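You operate a simulated robot arm through the tools that you are given. There is no shell and no other tool.

You are at the controls of a simulated robot arm. One attempt, no reset.

JOB
Start the air for the driver: drain shut, tap open, pressure as the blue card says, then drive one screw.
Fine: the screw under the driver; leave the air on.

It is judged by the outcome, as a careful person would: the job done as asked, and still so three seconds after it is handed in. It fails if anything else is knocked over, pushed out of place, dropped, spilled or broken.

ROBOT AND FRAMES
A 7-joint arm with a two-finger gripper, fixed in place. Base frame: the origin is on the floor under the middle of its stand, x ahead of it, y to its left, z up; the work surface is at about z = 740. Units: mm, degrees, N and s.
With the tool pointing down near the work surface it reaches from about 280 to 720 mm from the base axis. Its first joint turns from -166.0 to 166.0 degrees. Payload 2.94 kg.
The TCP is the grasp point between the finger pads, 30 mm short of the fingertips. In the tool frame z runs along the fingers and y along their closing line. The gripper opens to 138 mm; its body begins 109 mm behind the TCP.
Orientation is that of the tool frame in the base frame, as [roll, pitch, yaw] about the fixed x, y, z axes, in that order (R = Rz(yaw) Ry(pitch) Rx(roll)). With the fingers straight down and closing along the base's y, the tool's x points along the base's -x, its y along +y and its z along -z.

CONTROLS
- The arm moves only by the tool jog_arm. Its argument "moves" is a list of rows, each a list of 7 numbers: the shift along the tool's x, y, z in cm, then the turn, a rotation vector about the tool's x, y, z in degrees, then the gripper command, from -1 (fully open) to 1 (shut), values between in proportion. In form: [[dx, dy, dz, rx, ry, rz, claw], ...]. A call has 1 to 20 rows; each row shifts and turns the commanded pose from where the row before left it, along the tool's axes as they then stand. A row lasts 0.2 s, in which the tool goes at most 50 mm and 8.6 degrees; a call with a longer step from one row to the next is refused whole, and so is a gripper value outside its range. Where a pose cannot be reached the arm comes as near as it can. A force on the tool above 90 N (or 10 N above the force at the start of the call, whichever is more), or a blocked arm, ends the call early, and 0.2 s more pass. Each finger travels about 72 mm/s and halts on what it meets, pressing with about 32 N; the grip force reading is that of the motor and also rises with nothing between the fingers. The clock runs only during rows and for 0.2 s after the last one: add rows that do not move to give the fingers time. It gives the time, the measured TCP pose, the force on the tool (base axes), the opening and the grip force at its end, in the units of the frame above (readings bear some noise), with the torque about the TCP (base axes, N m) and any sound that the robot's microphone picked up.
- Cameras (640 x 400 px; columns grow to the right, rows downward): "scene" is fixed at [203.5, 636.1, 1537.5]; the picture's right is [-0.78, -0.63, 0.00], its down [-0.46, 0.56, -0.69] and it looks along [0.43, -0.54, -0.72] (base axes); focal length 247 px, centre (320, 200). "wrist" rides on the gripper at [71, 19, -146] in the tool frame; the picture's right is [-0.26, 0.97, 0.00], its down [-0.85, -0.23, -0.48] and it looks along [-0.46, -0.12, 0.88] (tool axes); focal length 280 px, centre (320, 200). There is no depth. A picture from a camera that has moved, and an enlarged one, comes with that camera's place and axes in the base frame and with its lens. The place of the scene camera against the robot may be out by one fixed shift of up to 25 mm in any direction.
- snapshot(camera): a new picture of that camera. No time passes.
- lift_body(by): slides the trunk up (or, below 0, down) by that many mm; the arm rides with it, the base frame stays. It gives what a move gives, with no picture.
- enlarge(camera, box): a new picture of the part [left, top, right, bottom] of that camera's present view, enlarged. No time passes.
- job_done(): hands the job in; it is judged then, once.

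Nothing tells you positions but the pictures and the camera data. Unless the task says otherwise, let go and move clear before handing in.

The tools are called after "Call:" as name(argument=value, ...) on one line, values as JSON. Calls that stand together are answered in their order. jog_arm: Moves the arm, as the interface text tells. Its arguments: {"type":"object","properties":{"moves":{"type":"array"}},"required":["moves"]} The other tools are called the same way: lift_body (by) moves the trunk up or down; snapshot (camera) takes a picture; enlarge (camera, box) takes an enlarged picture of a part of a camera's view; job_done () hands the job in.

At the start:

```text
t: 0.0
ee_pos: [376.9, 214.0, 1276.2]
ee_rot: [-179.9, -0.2, 179.9]
wrist_force: [-1.0, 0.1, 0.5]
torque: [-0.01, 0.03, -0.01]
finger_gap: 137.9
grasp_force: 0.0
trunk travel left (down, up): [-425.0, 29.0]
```

scene: 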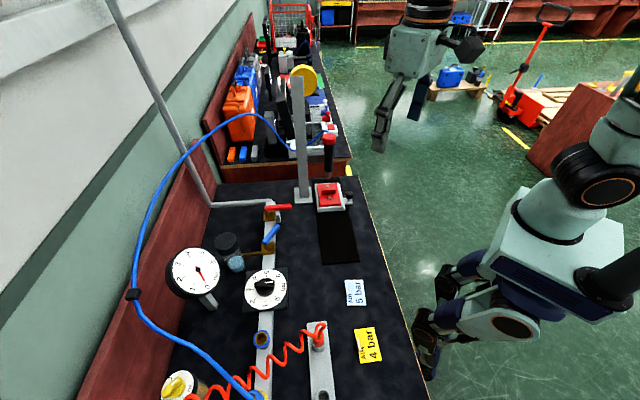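
wrist: 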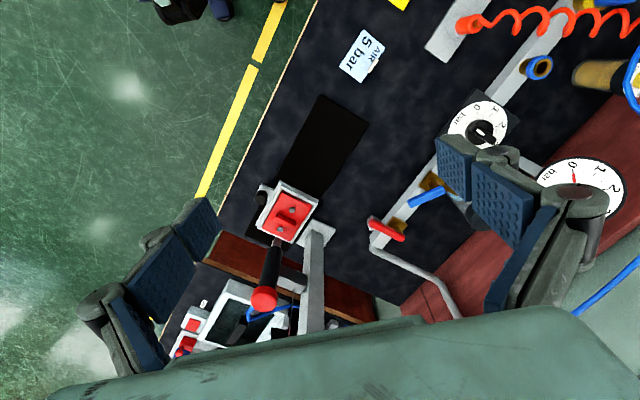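

I see a bench with an air line: a red-handled tap, a blue-handled drain, a regulator dial with a knob, a gauge, a blue card reading 5 bar, a yellow card reading 4 bar, and a screwdriver on a stand over a red fixture. I'll take closer pictures before moving.

Call:
enlarge(camera="scene", box=[160, 180, 320, 280])

Call:
enlarge(camera="scene", box=[160, 240, 400, 400])

Call:
enlarge(camera="scene", box=[260, 60, 400, 280])

Call:
enlarge(camera="wrist", box=[320, 60, 640, 260])

Call:
enlarge(camera="wrist", box=[160, 160, 400, 360])

```text
4.00 times, centred on (240, 230) of scene
camera zoom: at [203.5, 636.1, 1537.5], right [-0.78, -0.63, 0.0], down [-0.46, 0.56, -0.69], along [0.43, -0.54, -0.72], focal length 986 px, centre (640, 80)
```

zoom: 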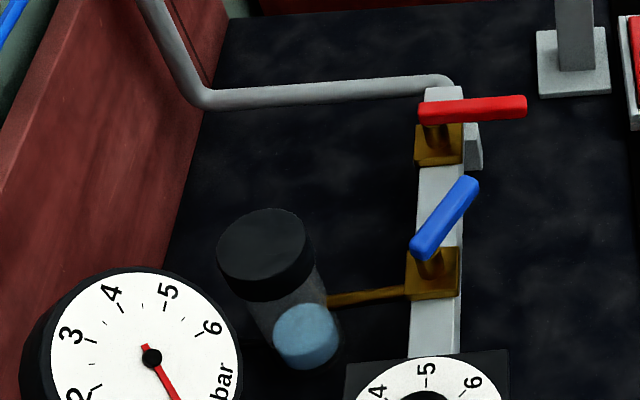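

```text
2.50 times, centred on (280, 320) of scene
camera zoom: at [203.5, 636.1, 1537.5], right [-0.78, -0.63, 0.0], down [-0.46, 0.56, -0.69], along [0.43, -0.54, -0.72], focal length 617 px, centre (420, -100)
```

zoom: 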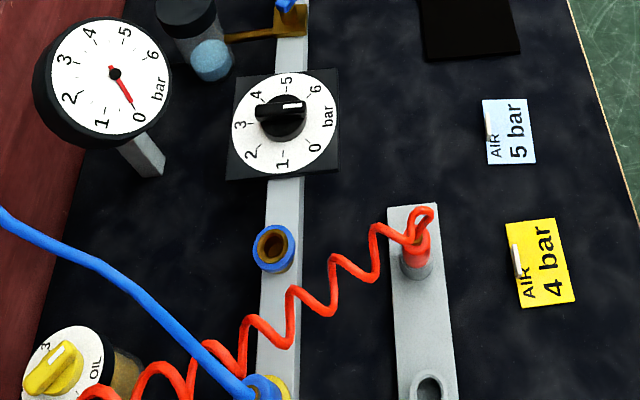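

```text
1.82 times, centred on (330, 170) of scene
camera zoom: at [203.5, 636.1, 1537.5], right [-0.78, -0.63, 0.0], down [-0.46, 0.56, -0.69], along [0.43, -0.54, -0.72], focal length 448 px, centre (302, 254)
```

zoom: 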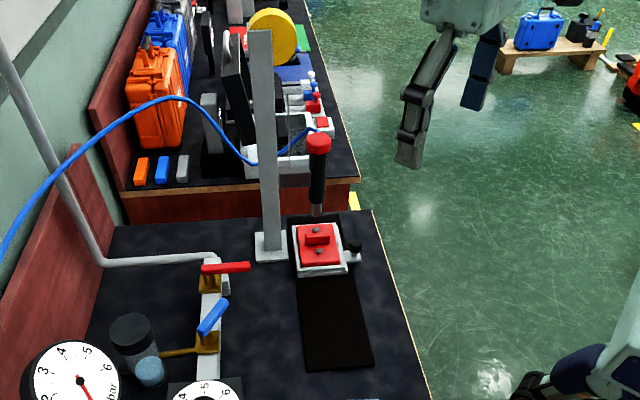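

```text
2.00 times, centred on (480, 160) of wrist
camera zoom: at [304.6, 233.5, 1422.8], right [0.26, 0.96, 0.0], down [0.85, -0.23, 0.47], along [0.46, -0.13, -0.88], focal length 561 px, centre (0, 280)
```

zoom: 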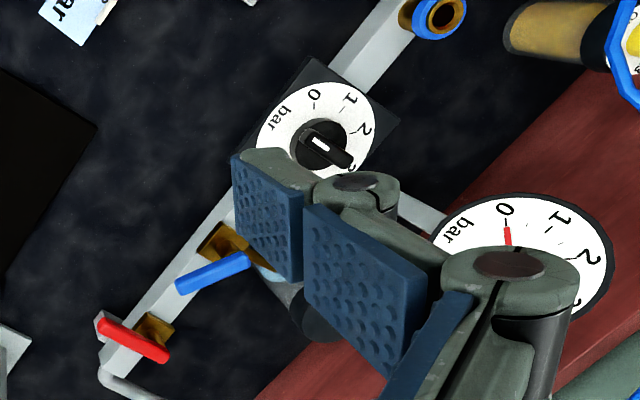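

```text
2.00 times, centred on (280, 260) of wrist
camera zoom: at [304.6, 233.5, 1422.8], right [0.26, 0.96, 0.0], down [0.85, -0.23, 0.47], along [0.46, -0.13, -0.88], focal length 561 px, centre (400, 80)
```

zoom: 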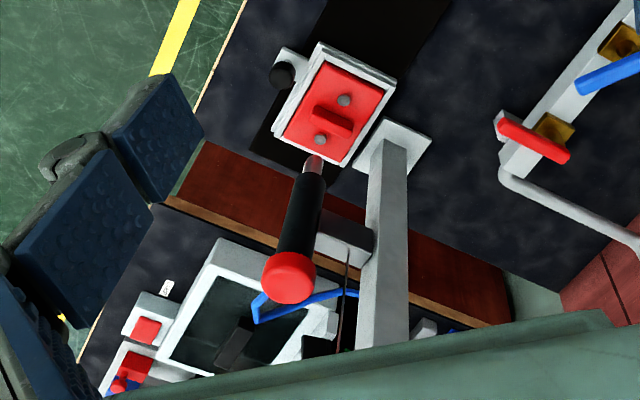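

The regulator, tap and drain sit on a raised rail. I want a closer look at the hose fittings, the driver and the handles before I move the arm.

Call:
enlarge(camera="scene", box=[160, 320, 288, 400])

Call:
enlarge(camera="scene", box=[280, 110, 376, 220])

Call:
enlarge(camera="scene", box=[250, 190, 300, 260])

Call:
enlarge(camera="scene", box=[300, 270, 400, 370])

Call:
enlarge(camera="wrist", box=[330, 0, 640, 110])

```text
5.00 times, centred on (224, 360) of scene
camera zoom: at [203.5, 636.1, 1537.5], right [-0.78, -0.63, 0.0], down [-0.46, 0.56, -0.69], along [0.43, -0.54, -0.72], focal length 1233 px, centre (800, -600)
```

zoom: 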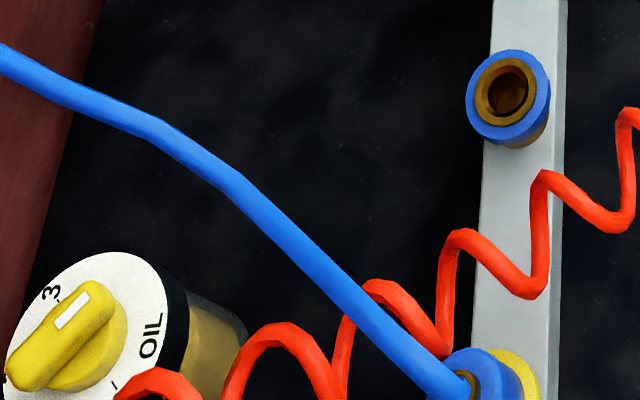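

```text
3.64 times, centred on (328, 165) of scene
camera zoom: at [203.5, 636.1, 1537.5], right [-0.78, -0.63, 0.0], down [-0.46, 0.56, -0.69], along [0.43, -0.54, -0.72], focal length 897 px, centre (291, 327)
```

zoom: 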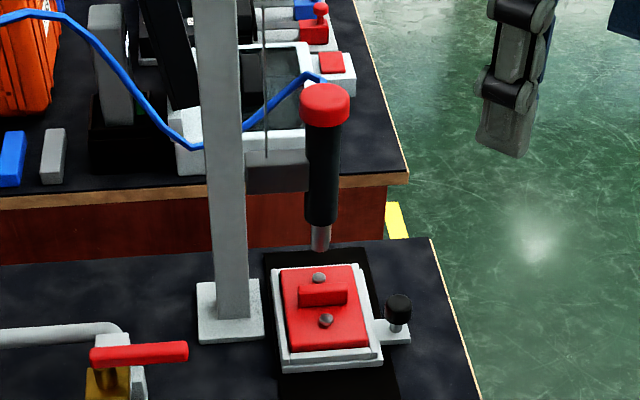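

```text
5.71 times, centred on (275, 225) of scene
camera zoom: at [203.5, 636.1, 1537.5], right [-0.78, -0.63, 0.0], down [-0.46, 0.56, -0.69], along [0.43, -0.54, -0.72], focal length 1409 px, centre (577, 57)
```

zoom: 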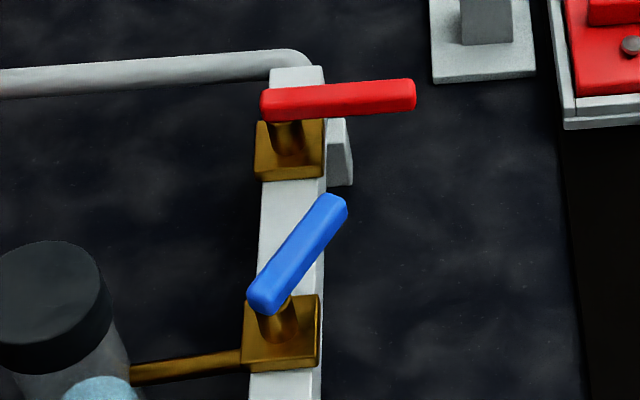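

```text
4.00 times, centred on (350, 320) of scene
camera zoom: at [203.5, 636.1, 1537.5], right [-0.78, -0.63, 0.0], down [-0.46, 0.56, -0.69], along [0.43, -0.54, -0.72], focal length 986 px, centre (200, -280)
```

zoom: 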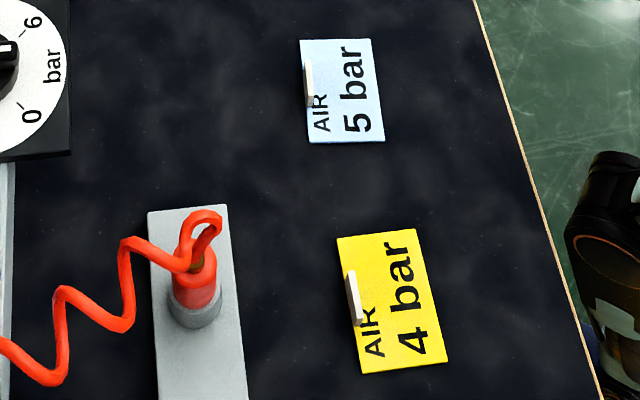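

```text
2.06 times, centred on (485, 55) of wrist
camera zoom: at [304.6, 233.5, 1422.8], right [0.26, 0.96, 0.0], down [0.85, -0.23, 0.47], along [0.46, -0.13, -0.88], focal length 579 px, centre (-21, 499)
```

zoom: 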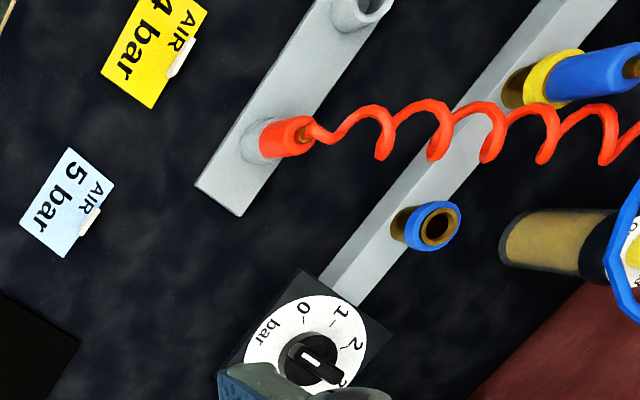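

The blue hose from the driver appears to end at a blue plug on the yellow-ringed outlet. The red coil plug is parked in a dock. I'll slide the arm to the left at its present safe height, for a second wrist view to measure positions from.

Call:
jog_arm(moves=[[0, 4, 0, 0, 0, 0, -1], [0, 5, 0, 0, 0, 0, -1], [0, 5, 0, 0, 0, 0, -1], [0, 4, 0, 0, 0, 0, -1], [0, 0, 0, 0, 0, 0, -1]])

Call:
snapshot(camera="wrist")

```text
t: 1.2
ee_pos: [377.7, 391.5, 1275.9]
ee_rot: [-179.8, -0.1, 179.9]
wrist_force: [0.6, -0.2, -0.1]
torque: [-0.02, 0.03, -0.03]
finger_gap: 137.9
grasp_force: 0.1
trunk travel left (down, up): [-425.0, 29.0]
```

```text
taken
camera wrist: at [306.2, 411.6, 1422.5], right [0.26, 0.96, 0.0], down [0.85, -0.23, 0.47], along [0.46, -0.13, -0.88], focal length 280 px, centre (320, 200)
```

wrist: 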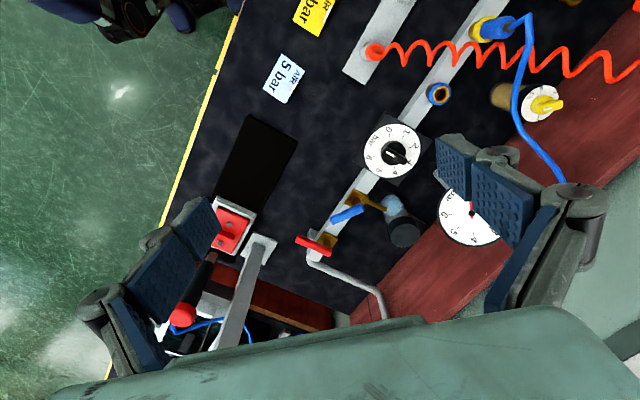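

The view now covers the whole air line. I'll enlarge parts of it to locate the tap, drain, regulator, outlets and driver precisely.

Call:
enlarge(camera="wrist", box=[290, 100, 450, 280])

Call:
enlarge(camera="wrist", box=[160, 180, 290, 370])

Call:
enlarge(camera="wrist", box=[340, 0, 580, 130])

Call:
enlarge(camera="scene", box=[150, 220, 310, 330])

```text
2.22 times, centred on (370, 190) of wrist
camera zoom: at [306.2, 411.6, 1422.5], right [0.26, 0.96, 0.0], down [0.85, -0.23, 0.47], along [0.46, -0.13, -0.88], focal length 623 px, centre (209, 222)
```

zoom: 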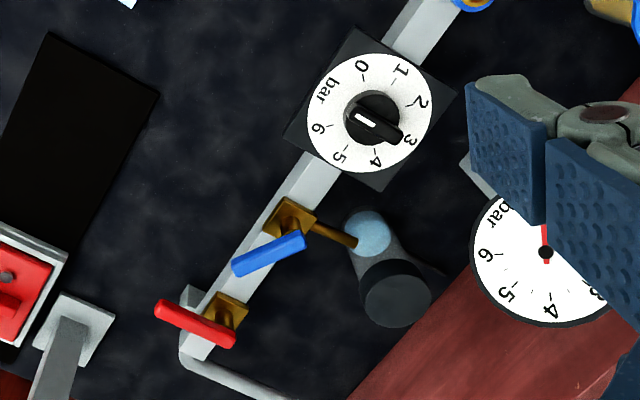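

```text
2.11 times, centred on (225, 275) of wrist
camera zoom: at [306.2, 411.6, 1422.5], right [0.26, 0.96, 0.0], down [0.85, -0.23, 0.47], along [0.46, -0.13, -0.88], focal length 590 px, centre (520, 42)
```

zoom: 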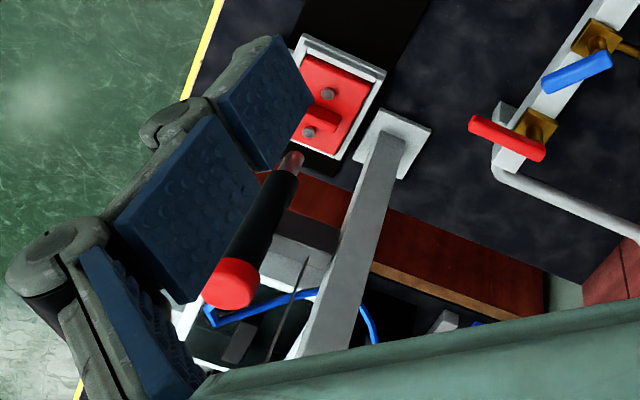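

```text
2.67 times, centred on (460, 65) of wrist
camera zoom: at [306.2, 411.6, 1422.5], right [0.26, 0.96, 0.0], down [0.85, -0.23, 0.47], along [0.46, -0.13, -0.88], focal length 748 px, centre (-53, 560)
```

zoom: 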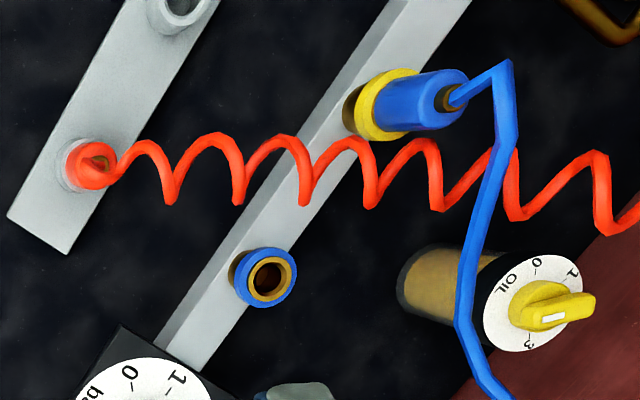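

```text
3.64 times, centred on (230, 275) of scene
camera zoom: at [203.5, 636.1, 1537.5], right [-0.78, -0.63, 0.0], down [-0.46, 0.56, -0.69], along [0.43, -0.54, -0.72], focal length 897 px, centre (647, -73)
```

zoom: 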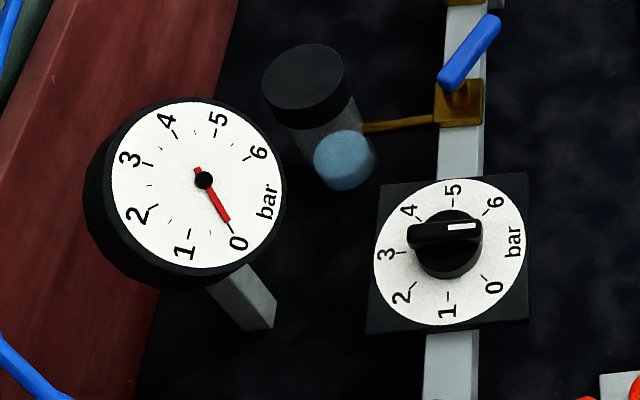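

The dial's numbers run clockwise seen from above, 45° per bar, with its centre near (537, 511). The knob's mark needs a closer look to tell which end points, and I also want the handles and driver in detail.

Call:
enlarge(camera="wrist", box=[360, 120, 430, 185])

Call:
enlarge(camera="scene", box=[244, 266, 290, 314])

Call:
enlarge(camera="wrist", box=[290, 185, 370, 270])

Call:
enlarge(camera="wrist", box=[460, 10, 580, 130])

Call:
enlarge(camera="scene", box=[160, 360, 290, 400])

```text
6.15 times, centred on (395, 152) of wrist
camera zoom: at [306.2, 411.6, 1422.5], right [0.26, 0.96, 0.0], down [0.85, -0.23, 0.47], along [0.46, -0.13, -0.88], focal length 1726 px, centre (-142, 492)
```

zoom: 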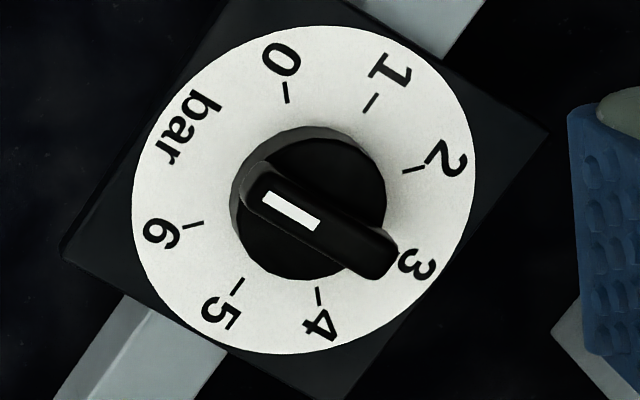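

```text
8.33 times, centred on (267, 290) of scene
camera zoom: at [203.5, 636.1, 1537.5], right [-0.78, -0.63, 0.0], down [-0.46, 0.56, -0.69], along [0.43, -0.54, -0.72], focal length 2055 px, centre (762, -550)
```

zoom: 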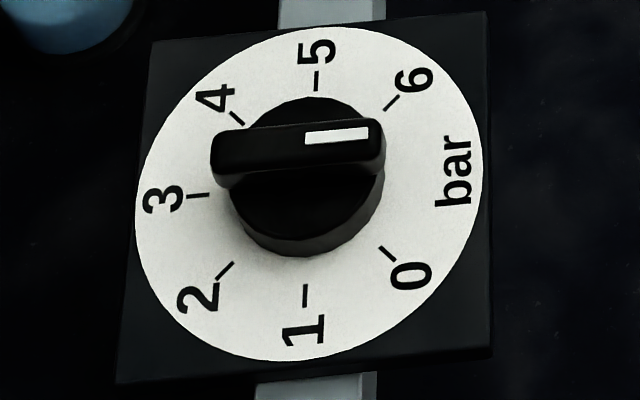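

```text
4.71 times, centred on (330, 228) of wrist
camera zoom: at [306.2, 411.6, 1422.5], right [0.26, 0.96, 0.0], down [0.85, -0.23, 0.47], along [0.46, -0.13, -0.88], focal length 1320 px, centre (273, 71)
```

zoom: 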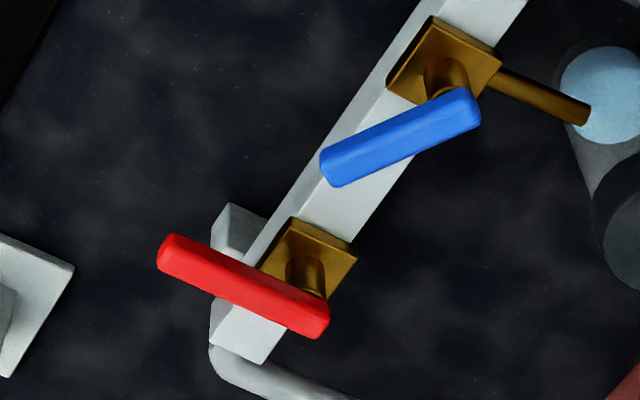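

```text
3.33 times, centred on (520, 70) of wrist
camera zoom: at [306.2, 411.6, 1422.5], right [0.26, 0.96, 0.0], down [0.85, -0.23, 0.47], along [0.46, -0.13, -0.88], focal length 935 px, centre (-347, 633)
```

zoom: 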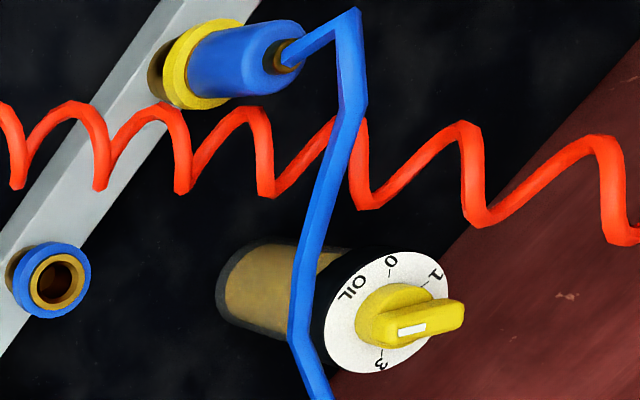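

```text
4.92 times, centred on (225, 380) of scene
camera zoom: at [203.5, 636.1, 1537.5], right [-0.78, -0.63, 0.0], down [-0.46, 0.56, -0.69], along [0.43, -0.54, -0.72], focal length 1214 px, centre (788, -686)
```

zoom: 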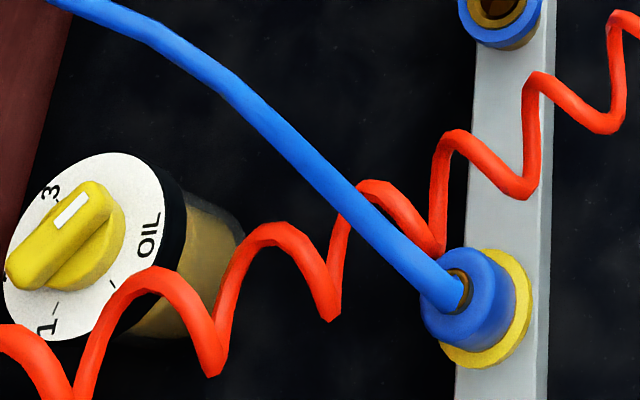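

The bench runs at 45° to the base axes. The tap's pivot is near (738, 315), the drain's near (632, 419), both handles at about z 880, and the knob's centre is about (537, 511). I'll bring the wrist camera closer to the valves.

Call:
jog_arm(moves=[[-2.7, 0, 3.8, 0, 0, 0, -1], [-2.7, 0, 3.8, 0, 0, 0, -1], [-2.7, 0, 3.8, 0, 0, 0, -1], [-2.7, 0, 3.8, 0, 0, 0, -1], [-2.7, 0, 3.8, 0, 0, 0, -1], [-2.7, 0, 3.8, 0, 0, 0, -1], [0, 0, 0, 0, 0, 0, -1]])

Call:
snapshot(camera="wrist")

Call:
snapshot(camera="scene")

```text
t: 2.8
ee_pos: [538.3, 390.6, 1045.5]
ee_rot: [-179.9, -0.3, 179.9]
wrist_force: [-0.6, 0.1, 0.0]
torque: [-0.02, 0.03, -0.02]
finger_gap: 137.9
grasp_force: 0.0
trunk travel left (down, up): [-425.0, 29.0]
```

```text
taken
camera wrist: at [466.9, 410.2, 1192.1], right [0.26, 0.96, 0.0], down [0.85, -0.23, 0.47], along [0.46, -0.13, -0.88], focal length 280 px, centre (320, 200)
```

wrist: 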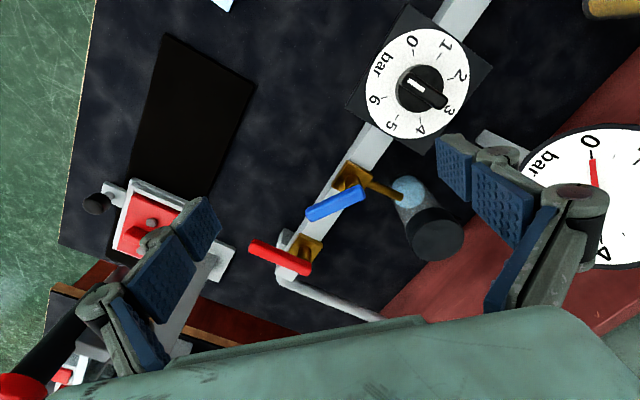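

```text
taken
```

scene: 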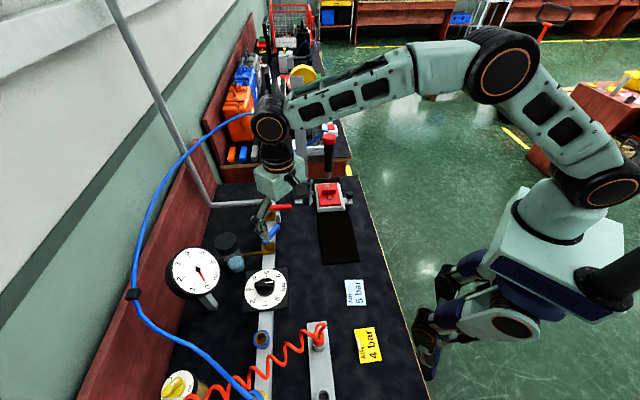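

Call:
enlarge(camera="wrist", box=[240, 150, 400, 290])

Call:
enlarge(camera="wrist", box=[300, 150, 380, 230])

Call:
enlarge(camera="wrist", box=[350, 20, 490, 150])

Call:
enlarge(camera="wrist", box=[60, 160, 240, 300])

```text
2.86 times, centred on (320, 220) of wrist
camera zoom: at [466.9, 410.2, 1192.1], right [0.26, 0.96, 0.0], down [0.85, -0.23, 0.47], along [0.46, -0.13, -0.88], focal length 801 px, centre (320, 143)
```

zoom: 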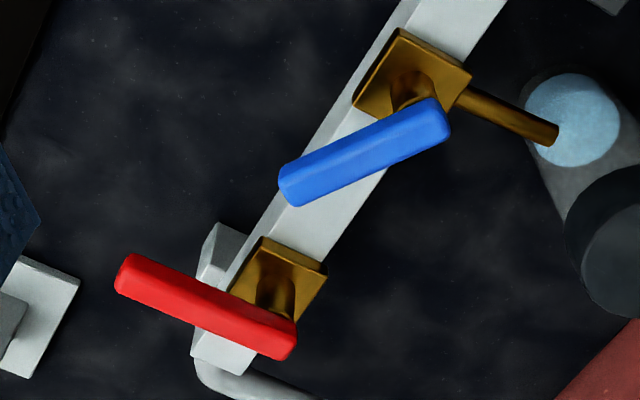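

```text
5.00 times, centred on (340, 190) of wrist
camera zoom: at [466.9, 410.2, 1192.1], right [0.26, 0.96, 0.0], down [0.85, -0.23, 0.47], along [0.46, -0.13, -0.88], focal length 1402 px, centre (220, 250)
```

zoom: 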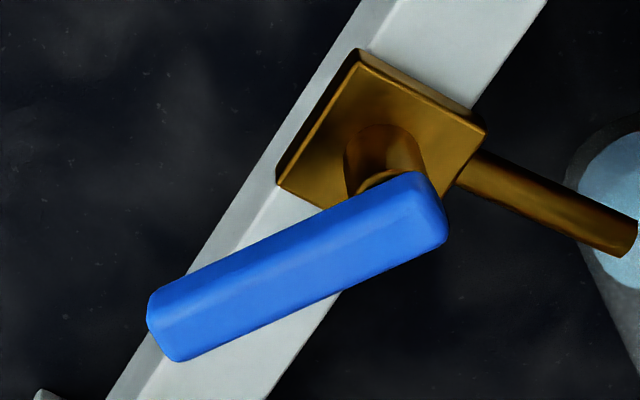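

```text
3.08 times, centred on (420, 85) of wrist
camera zoom: at [466.9, 410.2, 1192.1], right [0.26, 0.96, 0.0], down [0.85, -0.23, 0.47], along [0.46, -0.13, -0.88], focal length 863 px, centre (12, 554)
```

zoom: 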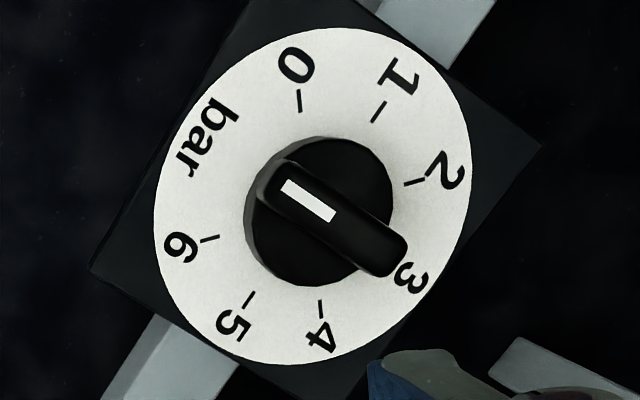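

```text
2.86 times, centred on (150, 230) of wrist
camera zoom: at [466.9, 410.2, 1192.1], right [0.26, 0.96, 0.0], down [0.85, -0.23, 0.47], along [0.46, -0.13, -0.88], focal length 801 px, centre (806, 114)
```

zoom: 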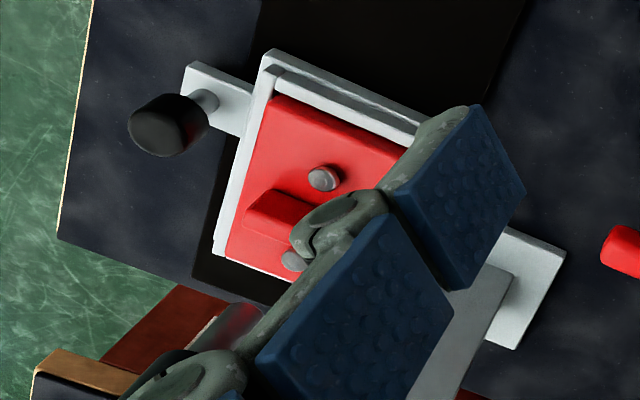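

I have consistent positions: the red lever lies straight across the rail, so the tap is shut, at z about 880. The blue drain lever is oblique, about 33° from the rail and 57° from its own brown drain pipe. I'll turn the gripper 45° to line up with the bench and check its reach.

Call:
jog_arm(moves=[[0, 0, 0, 0, 0, -7.5, -1], [0, 0, 0, 0, 0, -7.5, -1], [0, 0, 0, 0, 0, -7.5, -1], [0, 0, 0, 0, 0, -7.5, 0], [0, 0, 0, 0, 0, -7.5, 1], [0, 0, 0, 0, 0, -7.5, 1], [0, 0, 0, 0, 0, 0, 1], [0, 0, 0, 0, 0, 0, 1], [0, 0, 0, 0, 0, 0, 1]])

Call:
snapshot(camera="wrist")

```text
t: 4.8
ee_pos: [537.3, 392.6, 1046.8]
ee_rot: [179.9, -0.2, -135.0]
wrist_force: [0.8, 0.1, -0.6]
torque: [0.01, -0.02, -0.03]
finger_gap: 0.0
grasp_force: 28.7
trunk travel left (down, up): [-425.0, 29.0]
```

```text
taken
camera wrist: at [473.1, 356.9, 1193.6], right [-0.5, 0.87, 0.0], down [0.77, 0.44, 0.47], along [0.41, 0.23, -0.88], focal length 280 px, centre (320, 200)
```

wrist: 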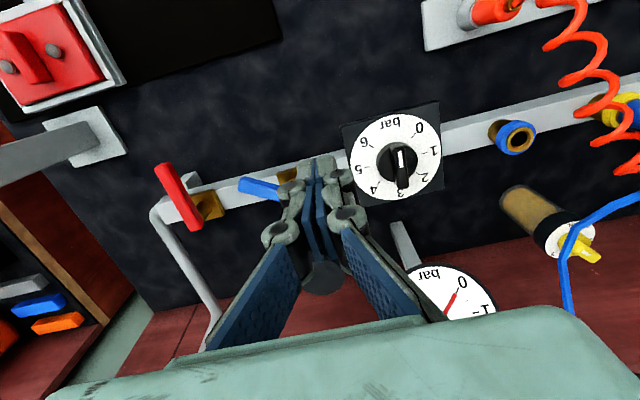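

The gripper is lined up with the bench and closed. I'll go to the robot side of the drain lever's free end, stopping just short of it and above.

Call:
jog_arm(moves=[[0.1, -3.4, 0, 0, 0, 0, 1], [0, -3.4, 0, 0, 0, 0, 1], [0.1, -3.3, 0, 0, 0, 0, 1], [0, 0, 3.5, 0, 0, 0, 1], [0, 0, 3.5, 0, 0, 0, 1], [0, 0, 3.0, 0, 0, 0, 1], [0, 0, 0, 0, 0, 0, 1]])

Call:
snapshot(camera="wrist")

Call:
enlarge(camera="scene", box=[220, 150, 340, 280])

```text
t: 6.4
ee_pos: [606.9, 318.4, 946.7]
ee_rot: [179.9, -0.2, -135.0]
wrist_force: [0.1, 0.2, -0.6]
torque: [-0.01, 0.01, 0.0]
finger_gap: 0.1
grasp_force: 28.4
trunk travel left (down, up): [-425.0, 29.0]
```

```text
taken
camera wrist: at [542.4, 282.5, 1094.5], right [-0.5, 0.87, 0.0], down [0.77, 0.44, 0.47], along [0.41, 0.23, -0.88], focal length 280 px, centre (320, 200)
```

wrist: 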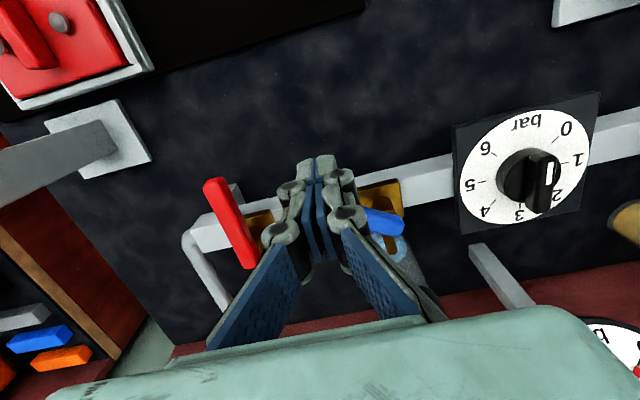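

```text
3.08 times, centred on (280, 215) of scene
camera zoom: at [203.5, 636.1, 1537.5], right [-0.78, -0.63, 0.0], down [-0.46, 0.56, -0.69], along [0.43, -0.54, -0.72], focal length 759 px, centre (443, 154)
```

zoom: 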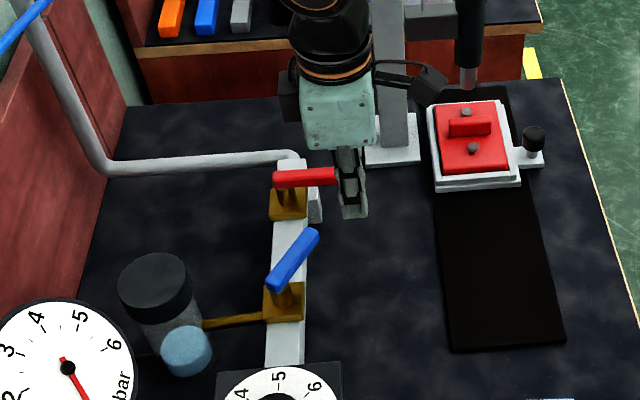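

The fingertips are on the robot side of the blue lever's tip with clear space all round. I'll go down to lever height and start pushing it towards the rail in small steps.

Call:
jog_arm(moves=[[0, 0, 2.5, 0, 0, 0, 1], [0, 0, 2.3, 0, 0, 0, 1], [0, 0, 0, 0, 0, 0, 1], [-1.0, 0, 0, 0, 0, 0, 1], [-1.0, 0, 0, 0, 0, 0, 1], [-1.0, 0, 0, 0, 0, 0, 1], [-0.6, 0, 0, 0, 0, 0, 1]])

Call:
snapshot(camera="wrist")

Call:
enlarge(camera="scene", box=[220, 150, 340, 280])

```text
t: 8.0
ee_pos: [629.7, 342.4, 899.7]
ee_rot: [180.0, -0.7, -135.1]
wrist_force: [-11.6, -9.8, 2.0]
torque: [-0.24, 0.2, -0.2]
finger_gap: 0.0
grasp_force: 28.6
trunk travel left (down, up): [-425.0, 29.0]
```

```text
taken
camera wrist: at [565.7, 307.5, 1046.1], right [-0.5, 0.87, 0.0], down [0.77, 0.44, 0.47], along [0.41, 0.23, -0.88], focal length 280 px, centre (320, 200)
```

wrist: 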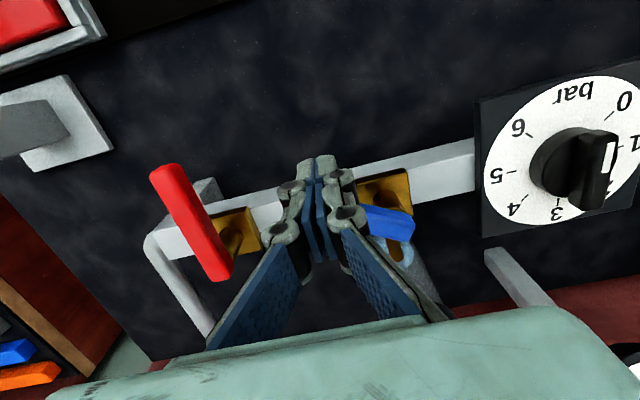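

```text
3.08 times, centred on (280, 215) of scene
camera zoom: at [203.5, 636.1, 1537.5], right [-0.78, -0.63, 0.0], down [-0.46, 0.56, -0.69], along [0.43, -0.54, -0.72], focal length 759 px, centre (443, 154)
```

zoom: 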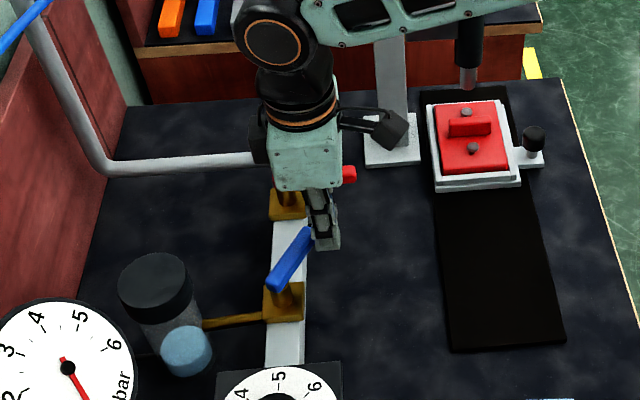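

The fingers have met the lever, with about 15 N back on them. I'll push another centimetre to see whether the lever turns freely or is against a stop.

Call:
jog_arm(moves=[[-0.5, 0, 0, 0, 0, 0, 1], [-0.5, 0, 0, 0, 0, 0, 1], [0, 0, 0, 0, 0, 0, 1]])

Call:
enlarge(camera="scene", box=[220, 150, 340, 280])

Call:
snapshot(camera="wrist")

```text
t: 8.8
ee_pos: [630.7, 344.1, 899.5]
ee_rot: [179.7, -1.5, -135.1]
wrist_force: [-38.4, -39.9, 1.7]
torque: [-0.73, 0.67, -0.61]
finger_gap: 0.1
grasp_force: 28.3
trunk travel left (down, up): [-425.0, 29.0]
```

```text
3.08 times, centred on (280, 215) of scene
camera zoom: at [203.5, 636.1, 1537.5], right [-0.78, -0.63, 0.0], down [-0.46, 0.56, -0.69], along [0.43, -0.54, -0.72], focal length 759 px, centre (443, 154)
```

zoom: 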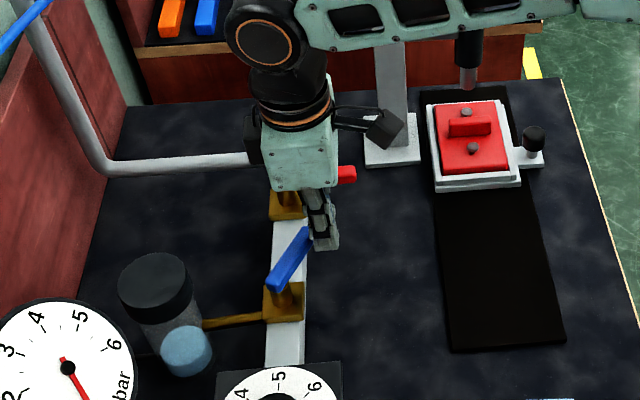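

```text
taken
camera wrist: at [569.2, 310.3, 1047.4], right [-0.5, 0.87, 0.0], down [0.77, 0.44, 0.45], along [0.39, 0.22, -0.89], focal length 280 px, centre (320, 200)
```

wrist: 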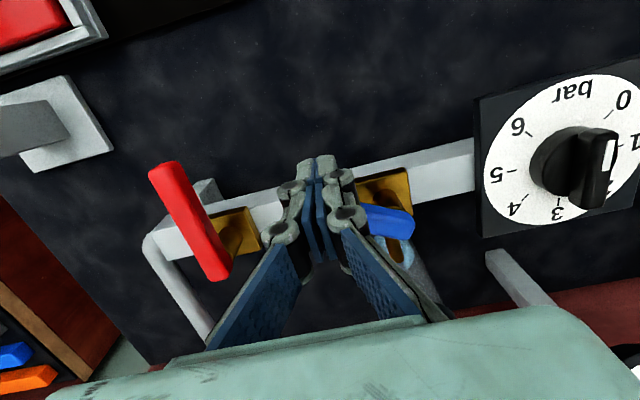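

The drain lever won't go further that way: 55 N with only about 2 mm of movement, so it is at its end stop and must shut the other way. I'll back off, rise, open the gripper partway and turn it to straddle the lever.

Call:
jog_arm(moves=[[3.0, 0, 0, 0, 0, 0, 1], [1.0, 0, 0, 0, 0, 0, 1], [0, 0, -4.0, 0, 0, 0, 1], [0, 0, -4.0, 0, 0, 0, 1], [0, 0, 0, 0, 0, 0, 0.13], [0, 0, 0, 0, 0, 0, 0.13], [0, 0, 0, 0, 0, 0, 0.13]])

Call:
snapshot(camera="wrist")

Call:
enlarge(camera="scene", box=[220, 150, 340, 280])

```text
t: 10.4
ee_pos: [609.7, 325.7, 978.3]
ee_rot: [179.9, -0.2, -135.2]
wrist_force: [-0.1, -0.3, 0.8]
torque: [0.01, 0.04, -0.01]
finger_gap: 60.0
grasp_force: 0.0
trunk travel left (down, up): [-425.0, 29.0]
```

```text
taken
camera wrist: at [545.1, 288.5, 1124.8], right [-0.5, 0.87, 0.0], down [0.77, 0.44, 0.47], along [0.41, 0.23, -0.88], focal length 280 px, centre (320, 200)
```

wrist: 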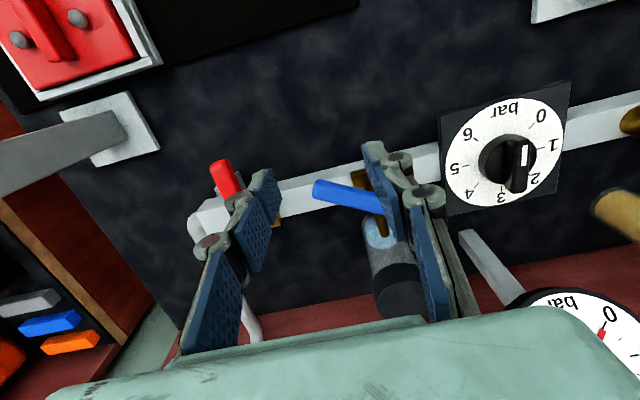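

```text
3.08 times, centred on (280, 215) of scene
camera zoom: at [203.5, 636.1, 1537.5], right [-0.78, -0.63, 0.0], down [-0.46, 0.56, -0.69], along [0.43, -0.54, -0.72], focal length 759 px, centre (443, 154)
```

zoom: 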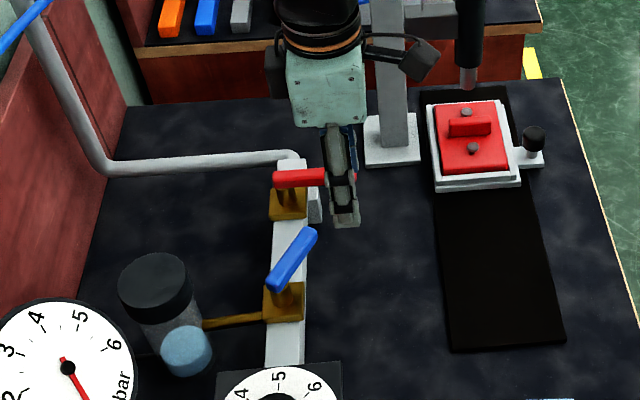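

The lever sprang back to where it started, which confirms a stop. I'll move over the lever at this height and turn the gripper about 57°, so that the two fingers sit either side of it.

Call:
jog_arm(moves=[[-2.5, 0.2, 0, 0, 0, 0, 0.13], [-2.5, 0.1, 0, 0, 0, 0, 0.13], [0, 0, 0, 0, 0, -8.2, 0.13], [0, 0, 0, 0, 0, -8.2, 0.13], [0, 0, 0, 0, 0, -8.2, 0.13], [0, 0, 0, 0, 0, -8.2, 0.13], [0, 0, 0, 0, 0, -8.2, 0.13], [0, 0, 0, 0, 0, -8.2, 0.13], [0, 0, 0, 0, 0, -5.8, 0.13], [0, 0, 0, 0, 0, 0, 0.13]])

Call:
snapshot(camera="wrist")

Call:
enlarge(camera="scene", box=[220, 150, 340, 280])

```text
t: 12.6
ee_pos: [640.2, 360.8, 978.2]
ee_rot: [179.8, 0.0, -80.0]
wrist_force: [-0.3, -0.5, -0.1]
torque: [-0.03, -0.02, 0.02]
finger_gap: 60.0
grasp_force: 0.1
out of reach, approached as far as the arm can: row 2
trunk travel left (down, up): [-425.0, 29.0]
```

```text
taken
camera wrist: at [633.7, 287.1, 1124.8], right [-1.0, 0.09, 0.0], down [0.08, 0.88, 0.47], along [0.04, 0.47, -0.88], focal length 280 px, centre (320, 200)
```

wrist: 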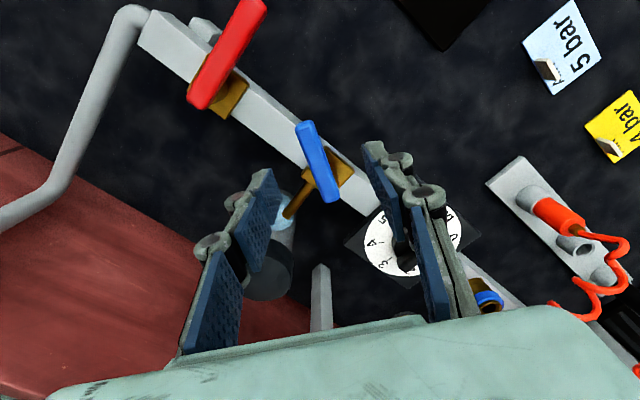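

```text
3.08 times, centred on (280, 215) of scene
camera zoom: at [203.5, 636.1, 1537.5], right [-0.78, -0.63, 0.0], down [-0.46, 0.56, -0.69], along [0.43, -0.54, -0.72], focal length 759 px, centre (443, 154)
```

zoom: 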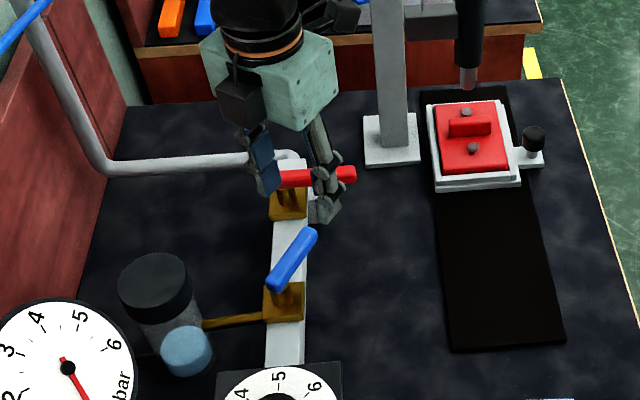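

The gripper straddles the blue lever, about 90 mm above it, and is near the limit of its reach. I'll lower with the trunk so the arm keeps its shape, bringing the fingertips to lever height.

Call:
lift_body(by=-55)

Call:
snapshot(camera="wrist")

Call:
enlarge(camera="scene", box=[220, 150, 340, 280])

```text
t: 13.6
ee_pos: [641.9, 360.1, 924.3]
ee_rot: [179.8, -0.1, -80.1]
wrist_force: [0.3, 0.4, 0.6]
torque: [0.0, 0.02, 0.0]
finger_gap: 60.0
grasp_force: 0.0
trunk travel left (down, up): [-370.0, 84.0]
```

```text
taken
camera wrist: at [633.5, 287.1, 1070.0], right [-1.0, 0.09, 0.0], down [0.08, 0.88, 0.47], along [0.04, 0.47, -0.88], focal length 280 px, centre (320, 200)
```

wrist: 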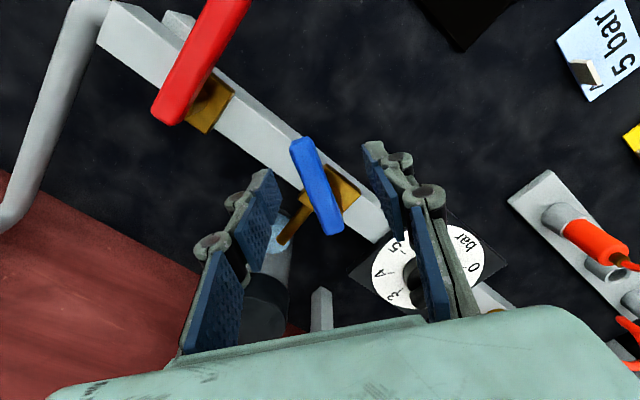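

```text
3.08 times, centred on (280, 215) of scene
camera zoom: at [203.5, 636.1, 1537.5], right [-0.78, -0.63, 0.0], down [-0.46, 0.56, -0.69], along [0.43, -0.54, -0.72], focal length 759 px, centre (443, 154)
```

zoom: 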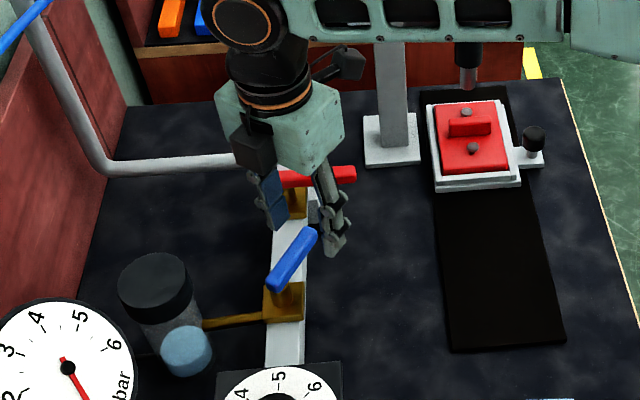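

The lever is centred between the fingertips. I'll go down the last couple of centimetres.

Call:
lift_body(by=-22)

Call:
snapshot(camera="wrist")

Call:
enlarge(camera="scene", box=[220, 150, 340, 280])

```text
t: 14.2
ee_pos: [640.4, 358.8, 901.1]
ee_rot: [179.8, -0.1, -80.1]
wrist_force: [0.4, 1.0, 0.4]
torque: [-0.02, 0.01, -0.02]
finger_gap: 60.2
grasp_force: 0.1
trunk travel left (down, up): [-348.0, 106.0]
```

```text
taken
camera wrist: at [633.5, 287.1, 1047.9], right [-1.0, 0.09, 0.0], down [0.08, 0.88, 0.47], along [0.04, 0.47, -0.88], focal length 280 px, centre (320, 200)
```

wrist: 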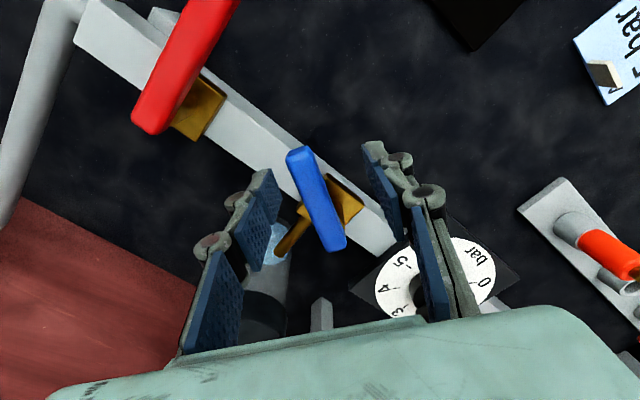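

```text
3.08 times, centred on (280, 215) of scene
camera zoom: at [203.5, 636.1, 1537.5], right [-0.78, -0.63, 0.0], down [-0.46, 0.56, -0.69], along [0.43, -0.54, -0.72], focal length 759 px, centre (443, 154)
```

zoom: 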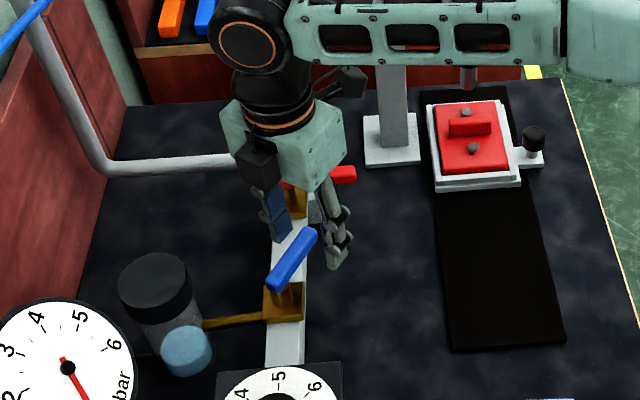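

The lever is between the fingers at the right height. I'll close to a loose cage of about 28 mm and swing the lever about its pivot towards the robot, part of the way first.

Call:
jog_arm(moves=[[0, 0, 0, 0, 0, 0, 0.594], [0, 0, 0, 0, 0, 0, 0.594], [0, 0, 0, 0, 0, 0, 0.594], [-0.03, 0.61, 0, 0, 0, 6, 0.594], [-0.03, 0.61, 0, 0, 0, 6, 0.594], [-0.03, 0.61, 0, 0, 0, 6, 0.594], [-0.03, 0.61, 0, 0, 0, 6, 0.594], [0, 0, 0, 0, 0, 0, 0.594]])

Call:
snapshot(camera="wrist")

Call:
enlarge(camera="scene", box=[220, 150, 340, 280])

```text
t: 16.0
ee_pos: [616.0, 360.9, 902.3]
ee_rot: [179.8, 0.0, -104.1]
wrist_force: [1.4, -0.5, 0.6]
torque: [0.02, -0.06, -0.02]
finger_gap: 29.1
grasp_force: 0.9
trunk travel left (down, up): [-348.0, 106.0]
```

```text
taken
camera wrist: at [579.3, 296.9, 1047.7], right [-0.87, 0.49, 0.0], down [0.43, 0.77, 0.47], along [0.23, 0.41, -0.88], focal length 280 px, centre (320, 200)
```

wrist: 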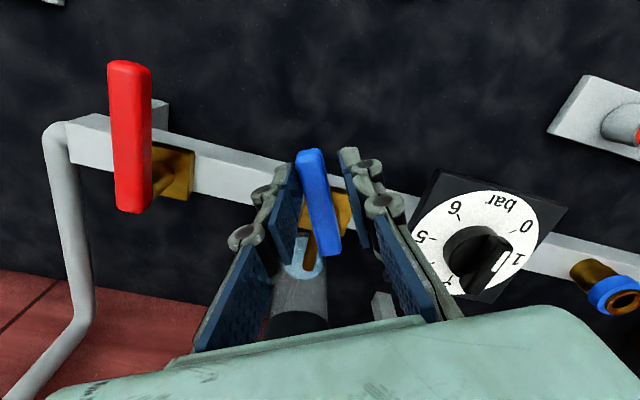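

```text
3.08 times, centred on (280, 215) of scene
camera zoom: at [203.5, 636.1, 1537.5], right [-0.78, -0.63, 0.0], down [-0.46, 0.56, -0.69], along [0.43, -0.54, -0.72], focal length 759 px, centre (443, 154)
```

zoom: 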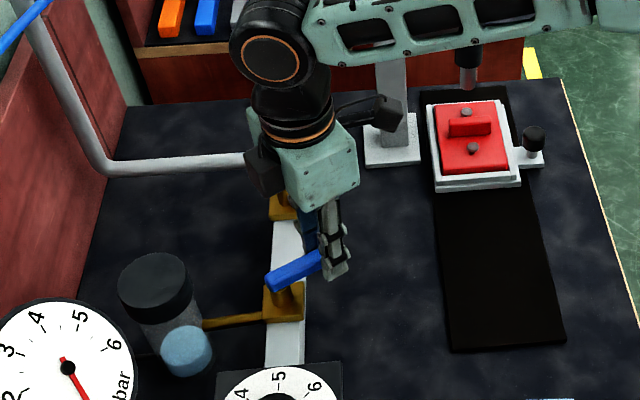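

The drain lever turns freely this way, following the cage. I'll carry on to square across the rail.

Call:
jog_arm(moves=[[-0.03, 0.61, 0, 0, 0, 6, 0.594], [-0.03, 0.61, 0, 0, 0, 6, 0.594], [-0.03, 0.61, 0, 0, 0, 6, 0.594], [-0.03, 0.61, 0, 0, 0, 6, 0.594], [-0.03, 0.61, 0, 0, 0, 6, 0.594], [0, 0, 0, 0, 0, 0, 0.594]])

Call:
snapshot(camera="wrist")

Call:
enlarge(camera="scene", box=[220, 150, 340, 280])

```text
t: 17.4
ee_pos: [590.7, 375.4, 902.1]
ee_rot: [-180.0, -0.2, -134.2]
wrist_force: [6.6, -2.7, 0.9]
torque: [-0.05, -0.19, -0.06]
finger_gap: 31.9
grasp_force: 2.8
trunk travel left (down, up): [-348.0, 106.0]
```

```text
taken
camera wrist: at [526.6, 337.3, 1047.7], right [-0.51, 0.86, 0.0], down [0.76, 0.45, 0.47], along [0.41, 0.24, -0.88], focal length 280 px, centre (320, 200)
```

wrist: 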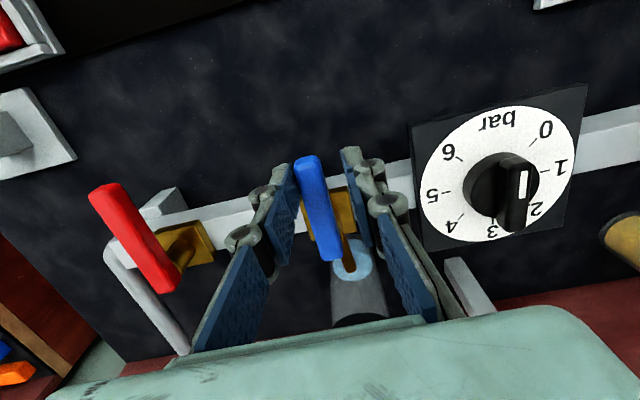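

```text
3.08 times, centred on (280, 215) of scene
camera zoom: at [203.5, 636.1, 1537.5], right [-0.78, -0.63, 0.0], down [-0.46, 0.56, -0.69], along [0.43, -0.54, -0.72], focal length 759 px, centre (443, 154)
```

zoom: 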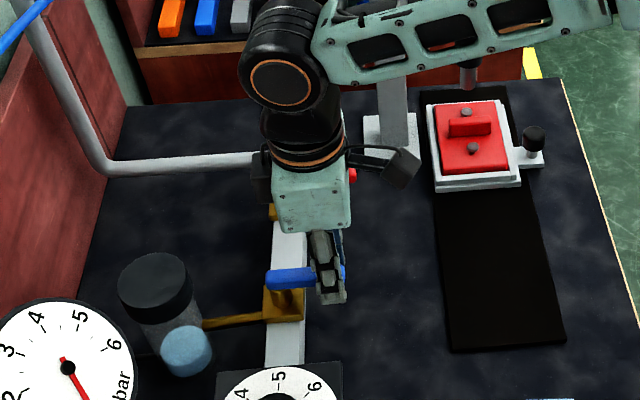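

The drain lever is now square across the rail, like the shut tap, and the force is rising. I'll nudge 5 mm more to confirm it is hard against its shut stop.

Call:
jog_arm(moves=[[0, 0.5, 0, 0, 0, 0, 0.594], [0, 0, 0, 0, 0, 0, 0.594]])

Call:
enlarge(camera="scene", box=[220, 150, 340, 280])

```text
t: 18.0
ee_pos: [588.1, 376.2, 901.4]
ee_rot: [180.0, -0.2, -134.2]
wrist_force: [11.9, -8.3, -1.7]
torque: [-0.22, -0.38, -0.14]
finger_gap: 38.3
grasp_force: 8.1
trunk travel left (down, up): [-348.0, 106.0]
```

```text
3.08 times, centred on (280, 215) of scene
camera zoom: at [203.5, 636.1, 1537.5], right [-0.78, -0.63, 0.0], down [-0.46, 0.56, -0.69], along [0.43, -0.54, -0.72], focal length 759 px, centre (443, 154)
```

zoom: 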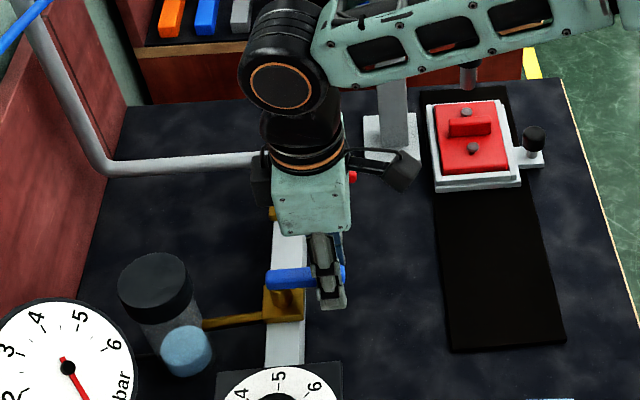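

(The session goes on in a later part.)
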